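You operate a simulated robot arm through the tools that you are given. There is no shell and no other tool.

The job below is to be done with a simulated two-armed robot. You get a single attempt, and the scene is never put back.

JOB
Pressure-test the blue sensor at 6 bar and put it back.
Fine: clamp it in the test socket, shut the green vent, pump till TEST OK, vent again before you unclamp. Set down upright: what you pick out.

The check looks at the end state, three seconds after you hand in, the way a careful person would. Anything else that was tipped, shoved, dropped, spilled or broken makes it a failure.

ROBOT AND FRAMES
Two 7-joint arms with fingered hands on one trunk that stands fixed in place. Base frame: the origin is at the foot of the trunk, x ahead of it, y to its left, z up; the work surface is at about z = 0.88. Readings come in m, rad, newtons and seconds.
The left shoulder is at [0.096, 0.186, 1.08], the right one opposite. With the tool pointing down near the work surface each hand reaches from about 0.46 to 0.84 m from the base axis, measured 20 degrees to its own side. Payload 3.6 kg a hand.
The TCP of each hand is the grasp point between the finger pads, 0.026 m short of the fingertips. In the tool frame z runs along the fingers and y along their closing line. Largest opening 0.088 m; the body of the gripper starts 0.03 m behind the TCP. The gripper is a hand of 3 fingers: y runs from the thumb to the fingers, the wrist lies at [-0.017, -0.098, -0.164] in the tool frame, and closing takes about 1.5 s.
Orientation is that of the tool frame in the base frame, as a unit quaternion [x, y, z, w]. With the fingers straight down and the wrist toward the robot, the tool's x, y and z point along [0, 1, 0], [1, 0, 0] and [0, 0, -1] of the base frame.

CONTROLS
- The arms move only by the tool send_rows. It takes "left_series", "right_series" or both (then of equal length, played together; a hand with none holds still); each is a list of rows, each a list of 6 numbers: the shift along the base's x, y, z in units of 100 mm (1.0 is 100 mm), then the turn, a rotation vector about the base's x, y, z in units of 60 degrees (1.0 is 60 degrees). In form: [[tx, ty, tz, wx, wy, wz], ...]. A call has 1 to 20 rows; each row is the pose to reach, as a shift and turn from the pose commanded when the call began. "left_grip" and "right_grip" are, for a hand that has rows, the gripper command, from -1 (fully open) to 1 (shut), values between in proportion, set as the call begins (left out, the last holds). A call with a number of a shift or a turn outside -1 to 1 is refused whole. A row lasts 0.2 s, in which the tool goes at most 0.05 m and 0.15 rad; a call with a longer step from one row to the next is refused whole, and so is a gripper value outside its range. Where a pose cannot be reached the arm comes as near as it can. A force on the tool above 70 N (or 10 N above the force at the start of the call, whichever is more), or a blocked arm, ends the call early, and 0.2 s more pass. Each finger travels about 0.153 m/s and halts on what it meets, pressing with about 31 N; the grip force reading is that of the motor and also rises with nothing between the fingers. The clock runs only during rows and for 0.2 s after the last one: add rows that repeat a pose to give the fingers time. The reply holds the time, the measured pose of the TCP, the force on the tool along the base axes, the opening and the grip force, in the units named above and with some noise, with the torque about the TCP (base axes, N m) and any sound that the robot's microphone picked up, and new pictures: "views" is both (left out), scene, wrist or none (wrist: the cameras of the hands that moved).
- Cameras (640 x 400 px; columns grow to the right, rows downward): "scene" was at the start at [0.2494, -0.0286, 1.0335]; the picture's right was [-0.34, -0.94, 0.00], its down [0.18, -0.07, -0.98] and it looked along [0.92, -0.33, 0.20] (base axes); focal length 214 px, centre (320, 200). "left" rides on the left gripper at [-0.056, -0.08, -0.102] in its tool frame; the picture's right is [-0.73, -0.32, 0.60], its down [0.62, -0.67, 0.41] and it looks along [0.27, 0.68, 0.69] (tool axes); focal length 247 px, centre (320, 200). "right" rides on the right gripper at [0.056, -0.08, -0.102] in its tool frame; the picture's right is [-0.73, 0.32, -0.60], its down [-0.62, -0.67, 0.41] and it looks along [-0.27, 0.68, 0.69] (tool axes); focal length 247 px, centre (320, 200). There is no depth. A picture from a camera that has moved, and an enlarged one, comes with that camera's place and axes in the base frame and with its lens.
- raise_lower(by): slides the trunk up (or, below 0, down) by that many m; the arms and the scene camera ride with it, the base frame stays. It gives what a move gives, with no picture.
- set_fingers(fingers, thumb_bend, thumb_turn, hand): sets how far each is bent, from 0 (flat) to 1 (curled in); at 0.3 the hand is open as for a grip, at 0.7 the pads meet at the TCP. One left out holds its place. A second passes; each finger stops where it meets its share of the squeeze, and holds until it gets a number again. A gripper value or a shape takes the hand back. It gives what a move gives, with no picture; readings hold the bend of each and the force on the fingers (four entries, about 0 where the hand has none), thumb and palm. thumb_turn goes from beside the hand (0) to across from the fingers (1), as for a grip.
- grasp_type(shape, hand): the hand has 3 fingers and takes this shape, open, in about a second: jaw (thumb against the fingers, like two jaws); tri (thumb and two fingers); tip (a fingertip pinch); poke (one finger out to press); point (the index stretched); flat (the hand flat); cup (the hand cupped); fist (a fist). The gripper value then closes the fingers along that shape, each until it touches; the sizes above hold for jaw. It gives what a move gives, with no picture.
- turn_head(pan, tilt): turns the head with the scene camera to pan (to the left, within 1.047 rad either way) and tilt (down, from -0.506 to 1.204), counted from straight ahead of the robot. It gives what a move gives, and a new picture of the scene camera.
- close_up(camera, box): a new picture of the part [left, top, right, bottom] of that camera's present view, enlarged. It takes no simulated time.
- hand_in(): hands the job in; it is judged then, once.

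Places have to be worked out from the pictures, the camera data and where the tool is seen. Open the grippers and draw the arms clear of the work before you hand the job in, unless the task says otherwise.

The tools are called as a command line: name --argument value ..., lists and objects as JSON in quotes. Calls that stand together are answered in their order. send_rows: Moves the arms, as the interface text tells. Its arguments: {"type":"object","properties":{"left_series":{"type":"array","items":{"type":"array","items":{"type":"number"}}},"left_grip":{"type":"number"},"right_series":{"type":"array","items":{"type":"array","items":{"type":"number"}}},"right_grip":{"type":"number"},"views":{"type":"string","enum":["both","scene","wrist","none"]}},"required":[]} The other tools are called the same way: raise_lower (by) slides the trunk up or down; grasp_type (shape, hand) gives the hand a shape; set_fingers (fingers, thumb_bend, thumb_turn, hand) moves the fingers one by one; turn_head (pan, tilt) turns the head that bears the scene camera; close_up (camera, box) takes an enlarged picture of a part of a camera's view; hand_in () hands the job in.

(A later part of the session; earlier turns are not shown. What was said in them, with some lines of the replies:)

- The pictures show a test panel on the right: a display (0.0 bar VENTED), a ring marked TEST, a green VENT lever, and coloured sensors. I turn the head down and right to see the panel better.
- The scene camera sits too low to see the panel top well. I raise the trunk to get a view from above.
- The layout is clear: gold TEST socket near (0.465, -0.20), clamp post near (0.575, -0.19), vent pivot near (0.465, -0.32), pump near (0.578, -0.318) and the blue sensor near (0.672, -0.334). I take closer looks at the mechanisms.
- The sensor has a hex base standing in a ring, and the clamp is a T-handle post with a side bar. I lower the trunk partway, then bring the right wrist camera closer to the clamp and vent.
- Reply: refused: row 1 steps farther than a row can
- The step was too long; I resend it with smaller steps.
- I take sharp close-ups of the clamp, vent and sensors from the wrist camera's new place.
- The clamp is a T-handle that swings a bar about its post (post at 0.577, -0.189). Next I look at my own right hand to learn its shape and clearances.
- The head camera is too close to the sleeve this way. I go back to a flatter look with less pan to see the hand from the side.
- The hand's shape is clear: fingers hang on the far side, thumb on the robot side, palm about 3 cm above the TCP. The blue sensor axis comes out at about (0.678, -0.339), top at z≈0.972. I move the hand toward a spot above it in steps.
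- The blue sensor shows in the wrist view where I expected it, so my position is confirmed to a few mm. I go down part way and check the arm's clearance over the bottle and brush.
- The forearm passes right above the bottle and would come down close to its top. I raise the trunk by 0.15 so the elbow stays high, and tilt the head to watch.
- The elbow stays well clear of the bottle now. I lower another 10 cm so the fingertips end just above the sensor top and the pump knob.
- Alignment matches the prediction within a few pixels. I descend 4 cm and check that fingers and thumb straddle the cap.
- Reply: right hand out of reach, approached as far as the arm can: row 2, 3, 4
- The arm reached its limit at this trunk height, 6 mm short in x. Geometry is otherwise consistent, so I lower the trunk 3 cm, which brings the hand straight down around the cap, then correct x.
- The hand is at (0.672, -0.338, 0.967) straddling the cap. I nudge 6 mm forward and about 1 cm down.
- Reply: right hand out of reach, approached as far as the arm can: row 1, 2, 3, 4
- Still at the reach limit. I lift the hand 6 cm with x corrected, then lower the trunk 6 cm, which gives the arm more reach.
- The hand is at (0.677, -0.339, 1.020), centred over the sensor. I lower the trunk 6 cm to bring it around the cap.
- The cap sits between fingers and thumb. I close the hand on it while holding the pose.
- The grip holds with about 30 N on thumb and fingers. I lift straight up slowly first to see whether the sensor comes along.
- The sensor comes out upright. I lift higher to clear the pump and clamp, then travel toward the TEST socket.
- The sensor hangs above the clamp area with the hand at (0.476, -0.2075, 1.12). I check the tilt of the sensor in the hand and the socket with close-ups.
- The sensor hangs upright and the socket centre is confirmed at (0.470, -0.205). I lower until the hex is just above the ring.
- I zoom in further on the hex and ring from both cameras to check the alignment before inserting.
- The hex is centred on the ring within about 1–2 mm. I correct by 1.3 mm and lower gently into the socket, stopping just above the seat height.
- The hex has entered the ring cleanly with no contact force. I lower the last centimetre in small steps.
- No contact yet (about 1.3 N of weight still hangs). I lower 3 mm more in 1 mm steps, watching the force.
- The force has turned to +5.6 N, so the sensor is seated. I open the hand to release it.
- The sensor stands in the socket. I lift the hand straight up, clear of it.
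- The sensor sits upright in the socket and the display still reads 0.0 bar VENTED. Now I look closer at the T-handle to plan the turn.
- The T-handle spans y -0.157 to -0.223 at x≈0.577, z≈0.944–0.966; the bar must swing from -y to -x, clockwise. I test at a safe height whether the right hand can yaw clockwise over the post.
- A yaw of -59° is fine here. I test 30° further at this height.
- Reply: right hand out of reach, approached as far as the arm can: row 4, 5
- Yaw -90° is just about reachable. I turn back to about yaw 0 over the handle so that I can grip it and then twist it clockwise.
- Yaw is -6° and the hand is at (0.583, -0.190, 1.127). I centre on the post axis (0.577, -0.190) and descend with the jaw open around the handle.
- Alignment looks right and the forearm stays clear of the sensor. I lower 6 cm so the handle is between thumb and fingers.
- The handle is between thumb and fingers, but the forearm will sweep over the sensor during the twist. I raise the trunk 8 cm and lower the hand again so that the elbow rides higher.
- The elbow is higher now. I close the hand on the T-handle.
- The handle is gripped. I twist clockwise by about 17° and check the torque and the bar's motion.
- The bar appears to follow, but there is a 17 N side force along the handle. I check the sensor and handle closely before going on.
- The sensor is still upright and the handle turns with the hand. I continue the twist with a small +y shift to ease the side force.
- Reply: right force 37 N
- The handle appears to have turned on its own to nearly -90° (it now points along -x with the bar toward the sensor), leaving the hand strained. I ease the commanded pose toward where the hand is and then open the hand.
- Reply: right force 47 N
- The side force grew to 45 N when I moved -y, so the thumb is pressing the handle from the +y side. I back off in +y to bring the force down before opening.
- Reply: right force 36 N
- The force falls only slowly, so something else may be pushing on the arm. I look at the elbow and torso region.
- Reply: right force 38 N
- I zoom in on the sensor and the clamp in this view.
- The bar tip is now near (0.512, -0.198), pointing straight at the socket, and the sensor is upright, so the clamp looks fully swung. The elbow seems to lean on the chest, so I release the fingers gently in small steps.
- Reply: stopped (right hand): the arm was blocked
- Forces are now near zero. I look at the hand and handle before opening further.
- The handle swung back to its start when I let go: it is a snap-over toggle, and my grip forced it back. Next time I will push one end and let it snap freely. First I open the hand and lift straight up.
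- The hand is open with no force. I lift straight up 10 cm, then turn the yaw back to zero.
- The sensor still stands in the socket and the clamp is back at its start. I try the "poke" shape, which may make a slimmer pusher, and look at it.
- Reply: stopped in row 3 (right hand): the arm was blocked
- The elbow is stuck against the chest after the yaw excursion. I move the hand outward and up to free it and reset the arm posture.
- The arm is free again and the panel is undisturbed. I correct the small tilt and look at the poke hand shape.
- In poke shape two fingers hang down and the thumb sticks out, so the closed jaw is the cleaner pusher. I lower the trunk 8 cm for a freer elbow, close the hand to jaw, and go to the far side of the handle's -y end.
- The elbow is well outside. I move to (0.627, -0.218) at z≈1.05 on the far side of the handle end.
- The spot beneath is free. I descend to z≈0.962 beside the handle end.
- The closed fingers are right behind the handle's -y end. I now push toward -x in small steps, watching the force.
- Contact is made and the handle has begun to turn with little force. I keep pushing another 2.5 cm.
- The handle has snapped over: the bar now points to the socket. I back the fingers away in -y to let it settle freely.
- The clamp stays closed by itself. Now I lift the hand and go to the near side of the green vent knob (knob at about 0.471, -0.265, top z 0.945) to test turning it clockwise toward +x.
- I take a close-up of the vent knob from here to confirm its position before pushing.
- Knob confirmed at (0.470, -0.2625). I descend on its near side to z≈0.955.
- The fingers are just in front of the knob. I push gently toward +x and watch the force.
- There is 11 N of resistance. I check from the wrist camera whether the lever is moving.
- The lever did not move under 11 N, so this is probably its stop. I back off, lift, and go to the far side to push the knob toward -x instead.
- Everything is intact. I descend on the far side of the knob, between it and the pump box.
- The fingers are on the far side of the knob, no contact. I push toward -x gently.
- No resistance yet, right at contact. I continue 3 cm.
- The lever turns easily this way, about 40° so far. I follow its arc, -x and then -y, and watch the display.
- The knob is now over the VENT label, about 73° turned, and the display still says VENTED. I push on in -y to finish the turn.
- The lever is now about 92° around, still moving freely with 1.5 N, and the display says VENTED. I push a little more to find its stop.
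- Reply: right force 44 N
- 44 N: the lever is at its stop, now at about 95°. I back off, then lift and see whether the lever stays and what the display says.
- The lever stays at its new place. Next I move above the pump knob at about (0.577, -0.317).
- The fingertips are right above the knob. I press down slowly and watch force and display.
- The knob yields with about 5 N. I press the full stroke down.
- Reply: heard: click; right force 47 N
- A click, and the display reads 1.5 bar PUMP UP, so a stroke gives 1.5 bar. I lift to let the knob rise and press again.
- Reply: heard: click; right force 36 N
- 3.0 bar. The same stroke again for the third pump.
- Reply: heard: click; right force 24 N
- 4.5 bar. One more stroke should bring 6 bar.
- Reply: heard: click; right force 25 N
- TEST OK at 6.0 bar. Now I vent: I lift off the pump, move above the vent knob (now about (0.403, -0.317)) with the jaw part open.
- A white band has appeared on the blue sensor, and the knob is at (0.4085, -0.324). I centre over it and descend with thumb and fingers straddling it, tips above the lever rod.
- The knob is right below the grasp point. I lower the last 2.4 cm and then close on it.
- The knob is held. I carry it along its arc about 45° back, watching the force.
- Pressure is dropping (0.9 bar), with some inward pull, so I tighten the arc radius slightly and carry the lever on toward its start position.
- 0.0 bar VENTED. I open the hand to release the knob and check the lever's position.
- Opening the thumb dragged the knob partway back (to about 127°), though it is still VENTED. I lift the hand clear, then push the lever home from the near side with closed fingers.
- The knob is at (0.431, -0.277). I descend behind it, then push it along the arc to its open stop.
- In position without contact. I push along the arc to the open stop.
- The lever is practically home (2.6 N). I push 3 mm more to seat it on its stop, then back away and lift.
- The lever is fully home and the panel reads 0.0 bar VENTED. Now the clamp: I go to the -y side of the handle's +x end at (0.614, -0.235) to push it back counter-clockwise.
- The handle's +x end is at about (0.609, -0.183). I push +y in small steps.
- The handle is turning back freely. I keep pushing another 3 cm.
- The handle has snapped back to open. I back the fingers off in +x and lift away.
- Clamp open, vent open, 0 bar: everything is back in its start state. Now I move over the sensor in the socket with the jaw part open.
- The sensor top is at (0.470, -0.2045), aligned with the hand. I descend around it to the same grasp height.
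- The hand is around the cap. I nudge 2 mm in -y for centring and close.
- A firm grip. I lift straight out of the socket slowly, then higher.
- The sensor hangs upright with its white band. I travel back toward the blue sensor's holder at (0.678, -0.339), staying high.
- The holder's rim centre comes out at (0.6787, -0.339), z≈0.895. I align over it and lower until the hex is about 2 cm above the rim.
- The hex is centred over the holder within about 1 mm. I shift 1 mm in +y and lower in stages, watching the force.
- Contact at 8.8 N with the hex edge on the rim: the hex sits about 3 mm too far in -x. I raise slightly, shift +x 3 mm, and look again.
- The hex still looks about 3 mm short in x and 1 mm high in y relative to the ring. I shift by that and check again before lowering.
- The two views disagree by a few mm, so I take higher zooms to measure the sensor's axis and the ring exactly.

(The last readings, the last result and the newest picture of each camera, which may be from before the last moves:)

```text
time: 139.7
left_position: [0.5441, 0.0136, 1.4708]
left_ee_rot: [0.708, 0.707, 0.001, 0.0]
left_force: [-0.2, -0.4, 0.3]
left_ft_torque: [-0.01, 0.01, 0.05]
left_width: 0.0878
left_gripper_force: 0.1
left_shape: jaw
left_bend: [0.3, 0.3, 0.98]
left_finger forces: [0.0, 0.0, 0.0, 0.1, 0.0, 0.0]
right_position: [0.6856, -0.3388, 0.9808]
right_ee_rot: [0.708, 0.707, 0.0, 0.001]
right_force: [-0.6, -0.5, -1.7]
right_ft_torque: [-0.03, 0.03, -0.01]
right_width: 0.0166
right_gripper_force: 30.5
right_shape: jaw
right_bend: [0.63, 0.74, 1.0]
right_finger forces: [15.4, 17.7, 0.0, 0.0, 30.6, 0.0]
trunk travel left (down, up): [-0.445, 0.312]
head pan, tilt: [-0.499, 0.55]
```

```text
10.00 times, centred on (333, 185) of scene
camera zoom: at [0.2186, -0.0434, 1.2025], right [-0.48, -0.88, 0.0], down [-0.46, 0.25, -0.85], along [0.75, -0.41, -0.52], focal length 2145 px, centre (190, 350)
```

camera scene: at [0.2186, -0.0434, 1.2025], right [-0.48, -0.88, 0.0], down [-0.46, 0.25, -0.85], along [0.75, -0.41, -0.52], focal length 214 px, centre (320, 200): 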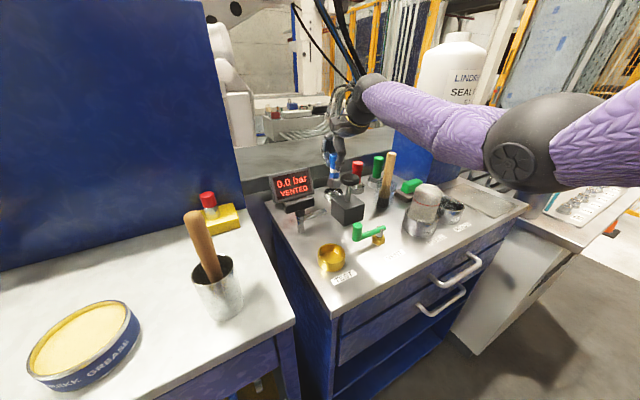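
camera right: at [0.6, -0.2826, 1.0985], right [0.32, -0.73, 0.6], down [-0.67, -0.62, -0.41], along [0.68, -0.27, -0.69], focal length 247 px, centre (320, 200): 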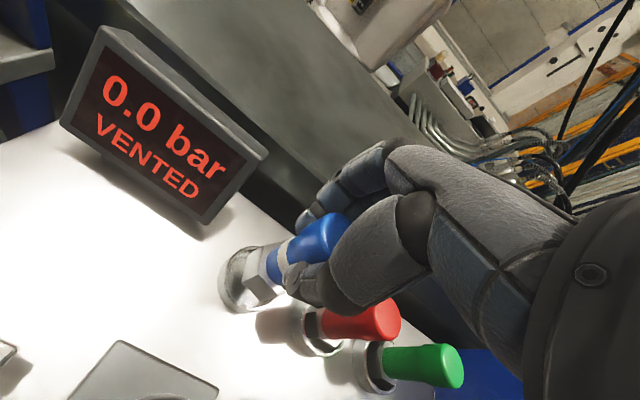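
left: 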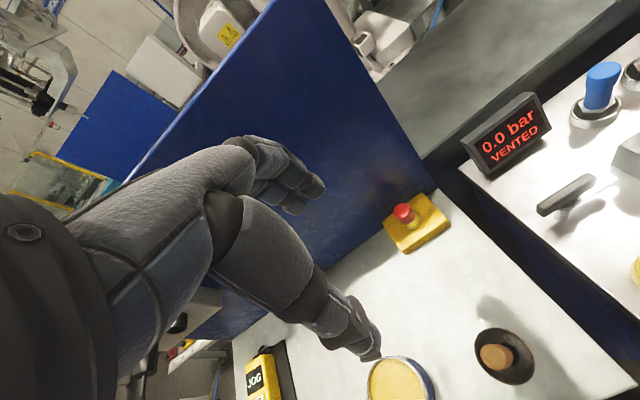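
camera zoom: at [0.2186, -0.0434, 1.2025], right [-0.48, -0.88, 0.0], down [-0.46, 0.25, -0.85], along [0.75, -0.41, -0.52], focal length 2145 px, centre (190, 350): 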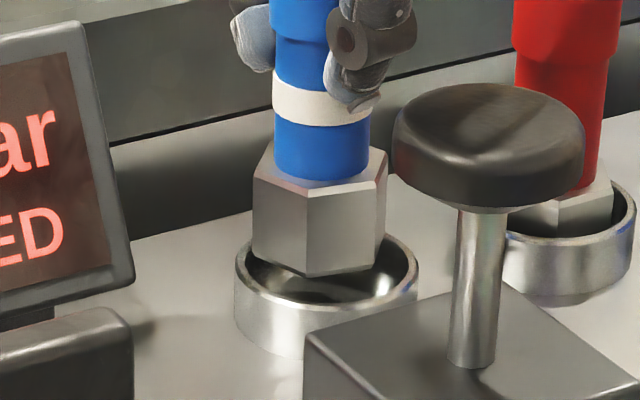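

From both views, the ring centre is about (0.681, -0.341) and the hex about 2–3 mm too far in +x and 1 mm in +y. I shift by (-2.3, -1.3) mm and lower 8 mm to test.

send_rows --right_series '[[-0.023, -0.013, 0, 0, 0, 0], [-0.023, -0.013, -0.03, 0, 0, 0], [-0.023, -0.013, -0.06, 0, 0, 0], [-0.023, -0.013, -0.09, 0, 0, 0], [-0.023, -0.013, -0.09, 0, 0, 0]]' --views "none"

close_up --camera "right" --box '[225, 225, 305, 305]'

close_up --camera "scene" --box '[315, 165, 351, 205]'

```text
time: 140.8
left_position: [0.5433, 0.0125, 1.4714]
left_ee_rot: [0.707, 0.707, 0.0, -0.001]
left_force: [0.2, 0.2, 0.2]
left_ft_torque: [-0.04, 0.01, 0.01]
left_width: 0.0875
left_gripper_force: 0.0
left_shape: jaw
left_bend: [0.3, 0.3, 0.98]
left_finger forces: [0.0, 0.1, 0.1, 0.0, 0.0, 0.0]
right_position: [0.6835, -0.3403, 0.9711]
right_ee_rot: [0.707, 0.707, 0.001, 0.0]
right_force: [0.5, 0.5, -0.7]
right_ft_torque: [0.02, 0.02, 0.02]
right_width: 0.0165
right_gripper_force: 31.3
right_shape: jaw
right_bend: [0.63, 0.74, 1.0]
right_finger forces: [15.4, 17.7, 0.0, 0.1, 30.6, 0.0]
trunk travel left (down, up): [-0.445, 0.312]
head pan, tilt: [-0.499, 0.55]
```

```text
5.00 times, centred on (265, 265) of right
camera zoom: at [0.6041, -0.2839, 1.0728], right [0.32, -0.73, 0.6], down [-0.67, -0.62, -0.41], along [0.68, -0.27, -0.69], focal length 1235 px, centre (595, -125)
```

zoom: 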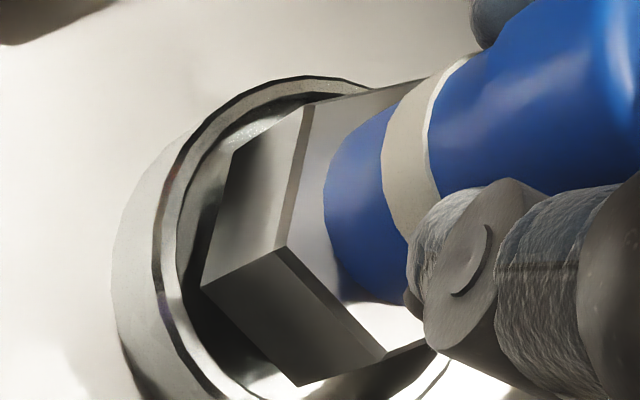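

```text
10.00 times, centred on (333, 185) of scene
camera zoom: at [0.2186, -0.0434, 1.2025], right [-0.48, -0.88, 0.0], down [-0.46, 0.25, -0.85], along [0.75, -0.41, -0.52], focal length 2145 px, centre (190, 350)
```

zoom: 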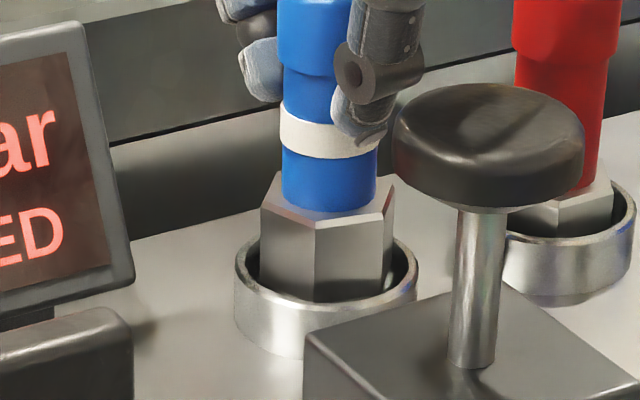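

No contact and the hex is entering the ring. I lower in 3 mm steps toward the seat at about z 0.960.

send_rows --right_series '[[0, 0, -0.03, 0, 0, 0], [0, 0, -0.06, 0, 0, 0], [0, 0, -0.08, 0, 0, 0], [0, 0, -0.08, 0, 0, 0]]' --views "none"

close_up --camera "right" --box '[225, 225, 305, 305]'

close_up --camera "scene" --box '[315, 165, 351, 205]'

```text
time: 141.8
left_position: [0.5445, 0.0148, 1.4697]
left_ee_rot: [0.708, 0.707, 0.0, 0.0]
left_force: [-0.7, 0.7, 0.8]
left_ft_torque: [0.0, 0.02, 0.0]
left_width: 0.0877
left_gripper_force: 0.2
left_shape: jaw
left_bend: [0.3, 0.3, 0.98]
left_finger forces: [0.0, 0.0, 0.1, 0.0, 0.0, 0.0]
right_position: [0.6828, -0.3404, 0.9632]
right_ee_rot: [0.707, 0.707, 0.001, 0.0]
right_force: [0.1, -0.8, -1.1]
right_ft_torque: [0.01, 0.01, 0.01]
right_width: 0.0163
right_gripper_force: 31.1
right_shape: jaw
right_bend: [0.63, 0.74, 1.0]
right_finger forces: [15.3, 17.7, 0.0, 0.0, 30.5, 0.0]
trunk travel left (down, up): [-0.445, 0.312]
head pan, tilt: [-0.499, 0.55]
```

```text
5.00 times, centred on (265, 265) of right
camera zoom: at [0.6042, -0.2839, 1.0643], right [0.32, -0.73, 0.6], down [-0.67, -0.62, -0.41], along [0.68, -0.27, -0.69], focal length 1235 px, centre (595, -125)
```

zoom: 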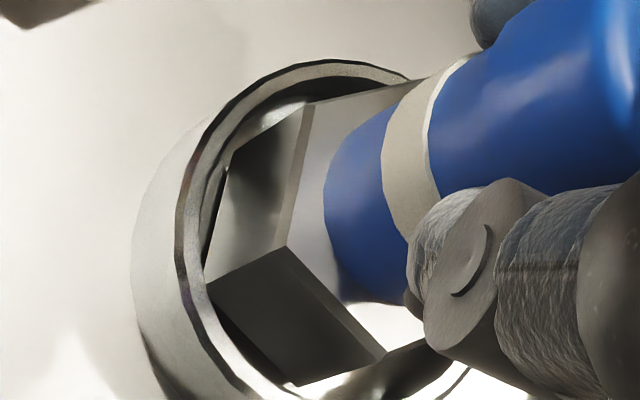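

```text
10.00 times, centred on (333, 185) of scene
camera zoom: at [0.2186, -0.0434, 1.2025], right [-0.48, -0.88, 0.0], down [-0.46, 0.25, -0.85], along [0.75, -0.41, -0.52], focal length 2145 px, centre (190, 350)
```

zoom: 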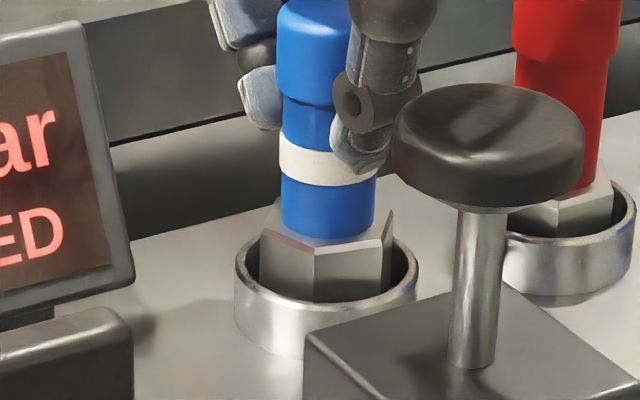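

It's well inside the ring with no contact. The last few millimetres, in 1 mm steps.

send_rows --right_series '[[0, 0, -0.01, 0, 0, 0], [0, 0, -0.02, 0, 0, 0], [0, 0, -0.03, 0, 0, 0], [0, 0, -0.03, 0, 0, 0]]' --views "none"

```text
time: 142.8
left_position: [0.5446, 0.0132, 1.4695]
left_ee_rot: [0.708, 0.707, 0.0, 0.0]
left_force: [-0.2, -0.2, 1.3]
left_ft_torque: [-0.01, -0.02, -0.02]
left_width: 0.0876
left_gripper_force: 0.0
left_shape: jaw
left_bend: [0.3, 0.3, 0.98]
left_finger forces: [0.2, 0.1, 0.0, 0.1, 0.1, 0.1]
right_position: [0.6835, -0.3406, 0.9603]
right_ee_rot: [0.707, 0.707, 0.0, 0.0]
right_force: [-0.3, 0.2, -1.3]
right_ft_torque: [0.01, -0.01, 0.01]
right_width: 0.0165
right_gripper_force: 31.0
right_shape: jaw
right_bend: [0.63, 0.74, 1.0]
right_finger forces: [15.2, 17.7, 0.0, 0.0, 30.6, 0.1]
trunk travel left (down, up): [-0.445, 0.312]
head pan, tilt: [-0.499, 0.55]
```

send_rows --right_series '[[0, 0, -0.01, 0, 0, 0], [0, 0, -0.02, 0, 0, 0], [0, 0, -0.02, 0, 0, 0]]' --views "none"

```text
time: 143.7
left_position: [0.5427, 0.014, 1.4702]
left_ee_rot: [0.708, 0.707, 0.0, -0.001]
left_force: [0.2, -0.4, 0.5]
left_ft_torque: [-0.02, 0.0, 0.03]
left_width: 0.0879
left_gripper_force: 0.0
left_shape: jaw
left_bend: [0.3, 0.3, 0.98]
left_finger forces: [0.0, 0.0, 0.0, 0.0, 0.0, 0.0]
right_position: [0.6821, -0.3401, 0.9594]
right_ee_rot: [0.708, 0.706, 0.001, 0.001]
right_force: [-0.3, 0.3, 2.5]
right_ft_torque: [-0.02, -0.07, -0.01]
right_width: 0.0167
right_gripper_force: 30.7
right_shape: jaw
right_bend: [0.63, 0.74, 1.0]
right_finger forces: [15.4, 17.8, 0.0, 0.0, 31.2, 0.0]
trunk travel left (down, up): [-0.445, 0.312]
head pan, tilt: [-0.499, 0.55]
```

The force turned to +2.5 N at z 0.9594: the sensor is seated. I open the hand.

send_rows --right_series '[[0, 0, 0, 0, 0, 0], [0, 0, 0, 0, 0, 0], [0, 0, 0, 0, 0, 0], [0, 0, 0, 0, 0, 0], [0, 0, 0, 0, 0, 0]]' --right_grip -0.35 --views "wrist"

close_up --camera "scene" --box '[300, 145, 370, 205]'

```text
time: 144.8
left_position: [0.5444, 0.0127, 1.4702]
left_ee_rot: [0.708, 0.706, 0.0, 0.0]
left_force: [1.0, 0.0, -0.3]
left_ft_torque: [0.0, 0.02, 0.01]
left_width: 0.0877
left_gripper_force: 0.0
left_shape: jaw
left_bend: [0.3, 0.3, 0.98]
left_finger forces: [0.0, 0.1, 0.1, 0.0, 0.0, 0.0]
right_position: [0.6833, -0.3408, 0.9576]
right_ee_rot: [0.708, 0.706, 0.0, 0.0]
right_force: [-1.0, 0.3, 0.6]
right_ft_torque: [-0.02, -0.01, 0.01]
right_width: 0.059
right_gripper_force: 0.0
right_shape: jaw
right_bend: [0.36, 0.58, 1.0]
right_finger forces: [0.0, 0.0, 0.1, 0.0, 0.0, 0.1]
trunk travel left (down, up): [-0.445, 0.312]
head pan, tilt: [-0.499, 0.55]
camera right: at [0.6036, -0.2836, 1.0592], right [0.32, -0.73, 0.6], down [-0.67, -0.62, -0.41], along [0.68, -0.27, -0.69], focal length 247 px, centre (320, 200)
```

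right: 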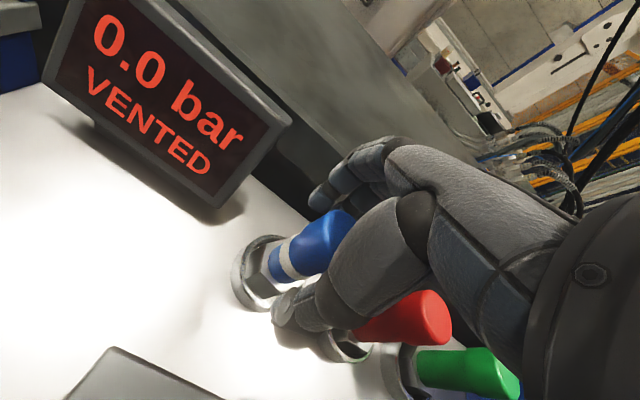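

```text
6.67 times, centred on (335, 175) of scene
camera zoom: at [0.2184, -0.0433, 1.2026], right [-0.48, -0.88, 0.0], down [-0.46, 0.25, -0.85], along [0.75, -0.41, -0.52], focal length 1430 px, centre (220, 367)
```

zoom: 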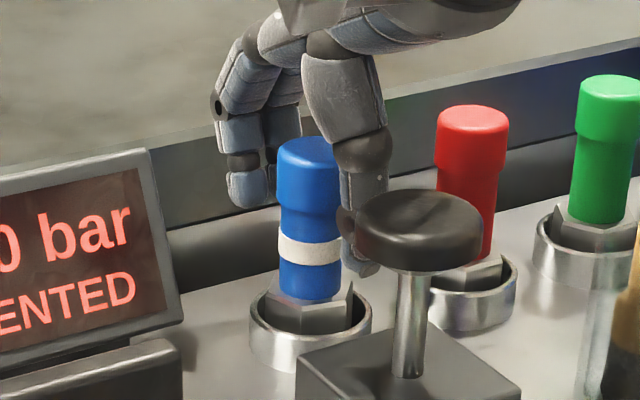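

The sensor stands upright in its holder. I lift the hand straight up, clear of it.

send_rows --right_series '[[0, 0, 0.1, 0, 0, 0], [0, 0, 0.3, 0, 0, 0], [0, 0, 0.6, 0, 0, 0], [0, 0, 0.9, 0, 0, 0], [0, 0, 1.0, 0, 0, 0]]' --views "none"

send_rows --right_series '[[0, 0, 0.3, 0, 0, 0], [0, 0, 0.6, 0, 0, 0], [0, 0, 0.9, 0, 0, 0], [0, 0, 1.0, 0, 0, 0]]' --views "none"

send_rows --right_series '[[-0.3, -0.05, 0.2, 0, 0, 0], [-0.6, -0.1, 0.4, 0, 0, 0], [-0.9, -0.15, 0.6, 0, 0, 0], [-1.0, -0.15, 0.8, 0, 0, 0]]' --views "both"

close_up --camera "scene" --box '[260, 140, 460, 270]'

```text
time: 146.1
left_position: [0.5437, 0.0136, 1.4715]
left_ee_rot: [0.708, 0.707, 0.0, 0.0]
left_force: [0.5, 0.3, 0.1]
left_ft_torque: [0.01, 0.01, 0.04]
left_width: 0.0878
left_gripper_force: 0.1
left_shape: jaw
left_bend: [0.3, 0.3, 0.98]
left_finger forces: [0.1, 0.1, 0.0, 0.0, 0.0, 0.0]
right_position: [0.6836, -0.3403, 1.0597]
right_ee_rot: [0.708, 0.706, 0.0, 0.001]
right_force: [-0.5, 0.3, -0.1]
right_ft_torque: [-0.01, 0.03, 0.02]
right_width: 0.0588
right_gripper_force: 0.0
right_shape: jaw
right_bend: [0.36, 0.58, 1.0]
right_finger forces: [0.0, 0.0, 0.0, 0.1, 0.0, 0.1]
trunk travel left (down, up): [-0.445, 0.312]
head pan, tilt: [-0.499, 0.55]
```

```text
time: 147.1
left_position: [0.5436, 0.0137, 1.4709]
left_ee_rot: [0.707, 0.707, 0.0, -0.001]
left_force: [1.3, 0.5, -0.1]
left_ft_torque: [0.0, 0.01, 0.02]
left_width: 0.0877
left_gripper_force: 0.0
left_shape: jaw
left_bend: [0.3, 0.3, 0.98]
left_finger forces: [0.1, 0.0, 0.1, 0.0, 0.0, 0.0]
right_position: [0.6834, -0.3394, 1.158]
right_ee_rot: [0.708, 0.706, -0.001, 0.001]
right_force: [-0.5, -0.2, -0.6]
right_ft_torque: [-0.02, 0.01, 0.02]
right_width: 0.0591
right_gripper_force: 0.0
right_shape: jaw
right_bend: [0.36, 0.58, 1.0]
right_finger forces: [0.0, 0.1, 0.0, 0.0, 0.0, 0.0]
trunk travel left (down, up): [-0.445, 0.312]
head pan, tilt: [-0.499, 0.55]
```

```text
time: 148.1
left_position: [0.5439, 0.0142, 1.4709]
left_ee_rot: [0.708, 0.707, 0.0, 0.0]
left_force: [-0.2, 0.0, -0.2]
left_ft_torque: [-0.01, -0.02, -0.02]
left_width: 0.0879
left_gripper_force: 0.0
left_shape: jaw
left_bend: [0.3, 0.3, 0.98]
left_finger forces: [0.0, 0.1, 0.0, 0.0, 0.0, 0.1]
right_position: [0.5837, -0.355, 1.2397]
right_ee_rot: [0.708, 0.707, 0.0, 0.001]
right_force: [-0.5, -0.3, 0.0]
right_ft_torque: [0.0, 0.0, -0.03]
right_width: 0.0591
right_gripper_force: 0.0
right_shape: jaw
right_bend: [0.36, 0.58, 1.0]
right_finger forces: [0.0, 0.0, 0.1, 0.1, 0.0, 0.0]
trunk travel left (down, up): [-0.445, 0.312]
head pan, tilt: [-0.499, 0.55]
camera scene: at [0.2185, -0.043, 1.2026], right [-0.48, -0.88, 0.0], down [-0.46, 0.25, -0.85], along [0.75, -0.41, -0.52], focal length 214 px, centre (320, 200)
camera right: at [0.5039, -0.2979, 1.3405], right [0.32, -0.73, 0.6], down [-0.67, -0.62, -0.41], along [0.68, -0.27, -0.69], focal length 247 px, centre (320, 200)
```

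scene: 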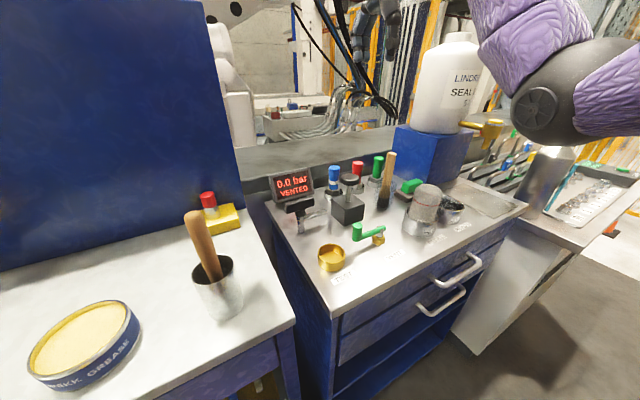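
right: 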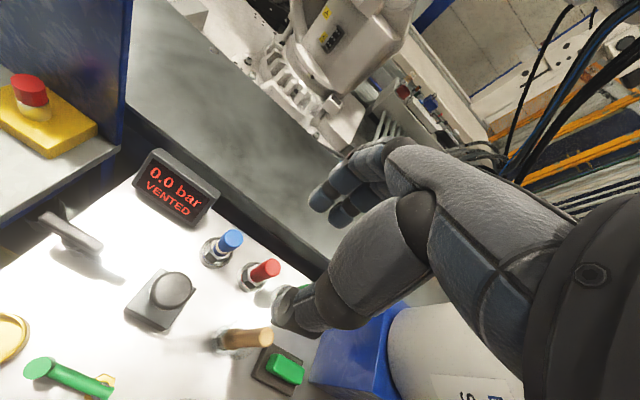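

```text
3.08 times, centred on (360, 205) of scene
camera zoom: at [0.2185, -0.043, 1.2026], right [-0.48, -0.88, 0.0], down [-0.46, 0.25, -0.85], along [0.75, -0.41, -0.52], focal length 660 px, centre (197, 185)
```

zoom: 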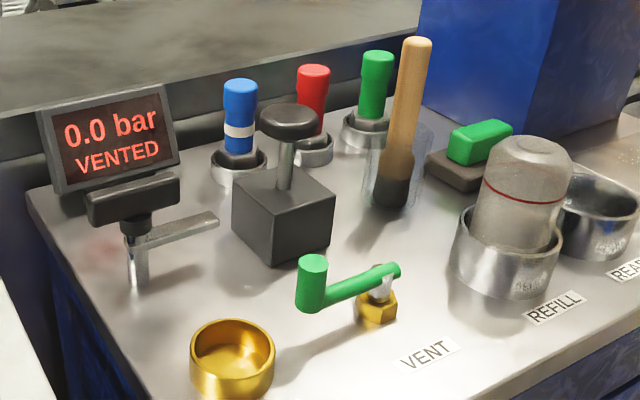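

Everything is in order: blue sensor upright in its holder, clamp open, vent open, 0.0 bar VENTED, nothing else disturbed. I withdraw the right arm and open the hand fully.

send_rows --right_series '[[-0.3, -0.05, 0.2, 0, 0, 0], [-0.6, -0.15, 0.45, 0, 0, 0], [-0.9, -0.25, 0.7, 0, 0, 0], [-1.0, -0.35, 0.95, 0, 0, 0], [-1.0, -0.45, 1.0, 0, 0, 0]]' --right_grip -1 --views "none"

send_rows --right_series '[[-0.2, 0, 0.2, 0, 0, 0], [-0.4, 0, 0.4, 0, 0, 0], [-0.5, 0, 0.6, 0, 0, 0], [-0.5, 0, 0.6, 0, 0, 0]]' --views "both"

close_up --camera "scene" --box '[260, 140, 380, 230]'

close_up --camera "scene" --box '[350, 140, 530, 270]'

```text
time: 149.2
left_position: [0.5444, 0.0134, 1.4708]
left_ee_rot: [0.708, 0.706, -0.001, -0.001]
left_force: [0.2, 0.7, -0.5]
left_ft_torque: [0.02, 0.03, 0.0]
left_width: 0.0881
left_gripper_force: 0.2
left_shape: jaw
left_bend: [0.3, 0.3, 0.98]
left_finger forces: [0.1, 0.0, 0.0, 0.0, 0.0, 0.0]
right_position: [0.4836, -0.4002, 1.339]
right_ee_rot: [0.708, 0.707, -0.001, 0.0]
right_force: [-0.4, 0.7, 0.4]
right_ft_torque: [0.02, 0.04, 0.0]
right_width: 0.0875
right_gripper_force: 0.1
right_shape: jaw
right_bend: [0.3, 0.3, 0.98]
right_finger forces: [0.0, 0.1, 0.0, 0.0, 0.0, 0.0]
trunk travel left (down, up): [-0.445, 0.312]
head pan, tilt: [-0.499, 0.55]
```

```text
time: 150.2
left_position: [0.5443, 0.0138, 1.4701]
left_ee_rot: [0.707, 0.707, 0.0, 0.0]
left_force: [0.3, 0.1, 0.3]
left_ft_torque: [0.0, 0.02, -0.01]
left_width: 0.0876
left_gripper_force: 0.0
left_shape: jaw
left_bend: [0.3, 0.3, 0.98]
left_finger forces: [0.1, 0.1, 0.0, 0.0, 0.0, 0.1]
right_position: [0.4337, -0.3996, 1.3991]
right_ee_rot: [0.708, 0.706, -0.001, 0.001]
right_force: [-0.5, -0.7, 0.7]
right_ft_torque: [0.01, 0.01, -0.01]
right_width: 0.0879
right_gripper_force: 0.1
right_shape: jaw
right_bend: [0.3, 0.3, 0.98]
right_finger forces: [0.0, 0.0, 0.0, 0.0, 0.0, 0.0]
trunk travel left (down, up): [-0.445, 0.312]
head pan, tilt: [-0.499, 0.55]
camera scene: at [0.2187, -0.0436, 1.2025], right [-0.48, -0.88, 0.0], down [-0.46, 0.25, -0.85], along [0.75, -0.41, -0.52], focal length 214 px, centre (320, 200)
camera right: at [0.3546, -0.343, 1.5011], right [0.32, -0.73, 0.6], down [-0.67, -0.62, -0.41], along [0.68, -0.27, -0.69], focal length 247 px, centre (320, 200)
```

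scene: 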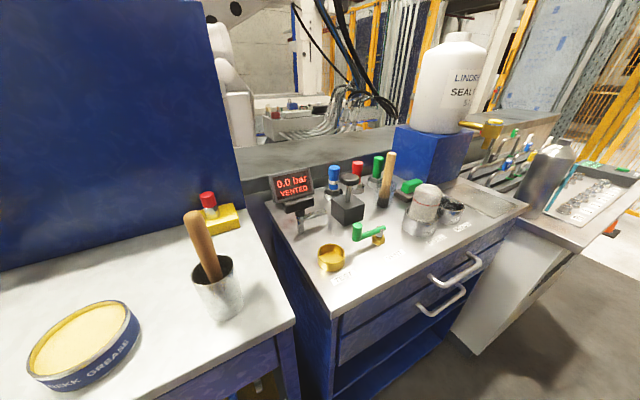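
right: 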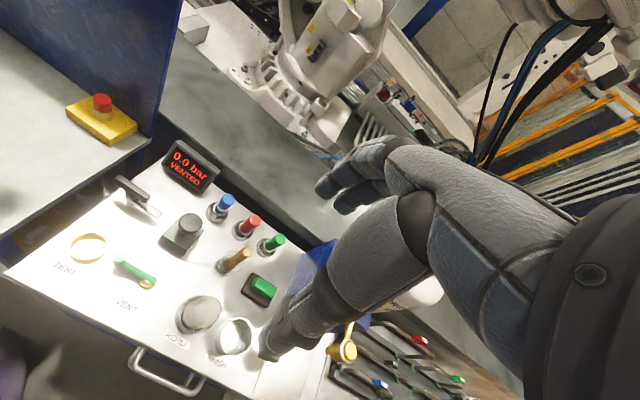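

```text
4.44 times, centred on (320, 185) of scene
camera zoom: at [0.2187, -0.0436, 1.2025], right [-0.48, -0.88, 0.0], down [-0.46, 0.25, -0.85], along [0.75, -0.41, -0.52], focal length 953 px, centre (320, 267)
```

zoom: 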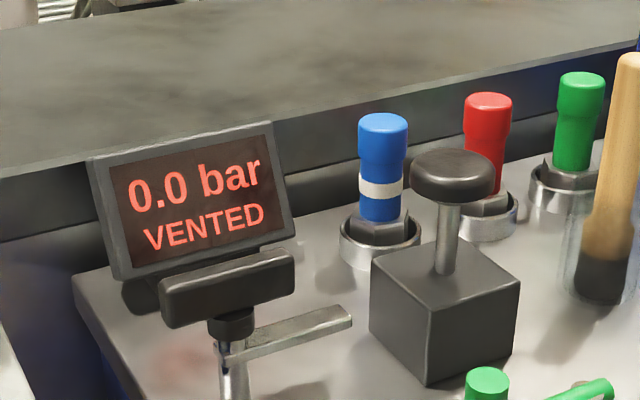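

```text
3.08 times, centred on (440, 205) of scene
camera zoom: at [0.2187, -0.0436, 1.2025], right [-0.48, -0.88, 0.0], down [-0.46, 0.25, -0.85], along [0.75, -0.41, -0.52], focal length 660 px, centre (-49, 185)
```

zoom: 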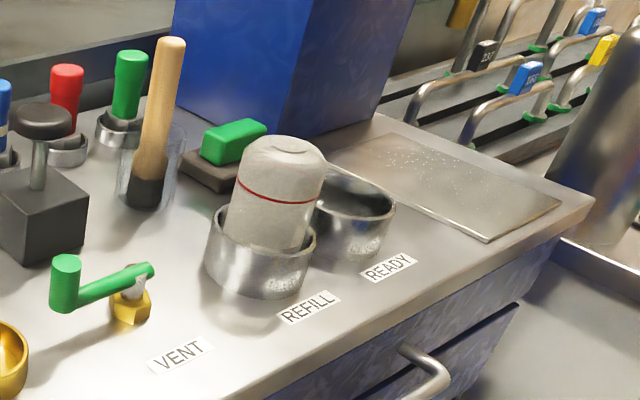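

The blue sensor stands upright in its own holder with the test mark. The vent is open, the clamp is open, the display reads 0.0 bar VENTED, and the rest of the panel looks untouched. The arms are clear and both hands open, so I hand the job in.

hand_in

```text
The job is handed in.
```

The blue sensor passed its pressure test: the display showed 6.0 bar TEST OK after four pump strokes. It is back upright in its own holder and now carries a white band, which appeared during the test.

I vented to 0.0 bar before unclamping. At hand-in the display read VENTED, the clamp was open and the vent lever was back at its start. Both hands were open and clear, and nothing else on the panel looked moved.

Some moves didn't go cleanly along the way:
- **Clamp:** the first try, turning the handle in my grip, sprang back. It held when I pushed the handle's end instead.
- **Elbow:** the right elbow got stuck against the chest once, and I freed it.
- **Vent lever:** I pushed it against its stop at about 44 N when closing it. While opening it, I dragged it partway back once before setting it home.
- **Holder rim:** the sensor's base touched the rim at about 9 N on the way in. I re-centred it and it then seated cleanly.
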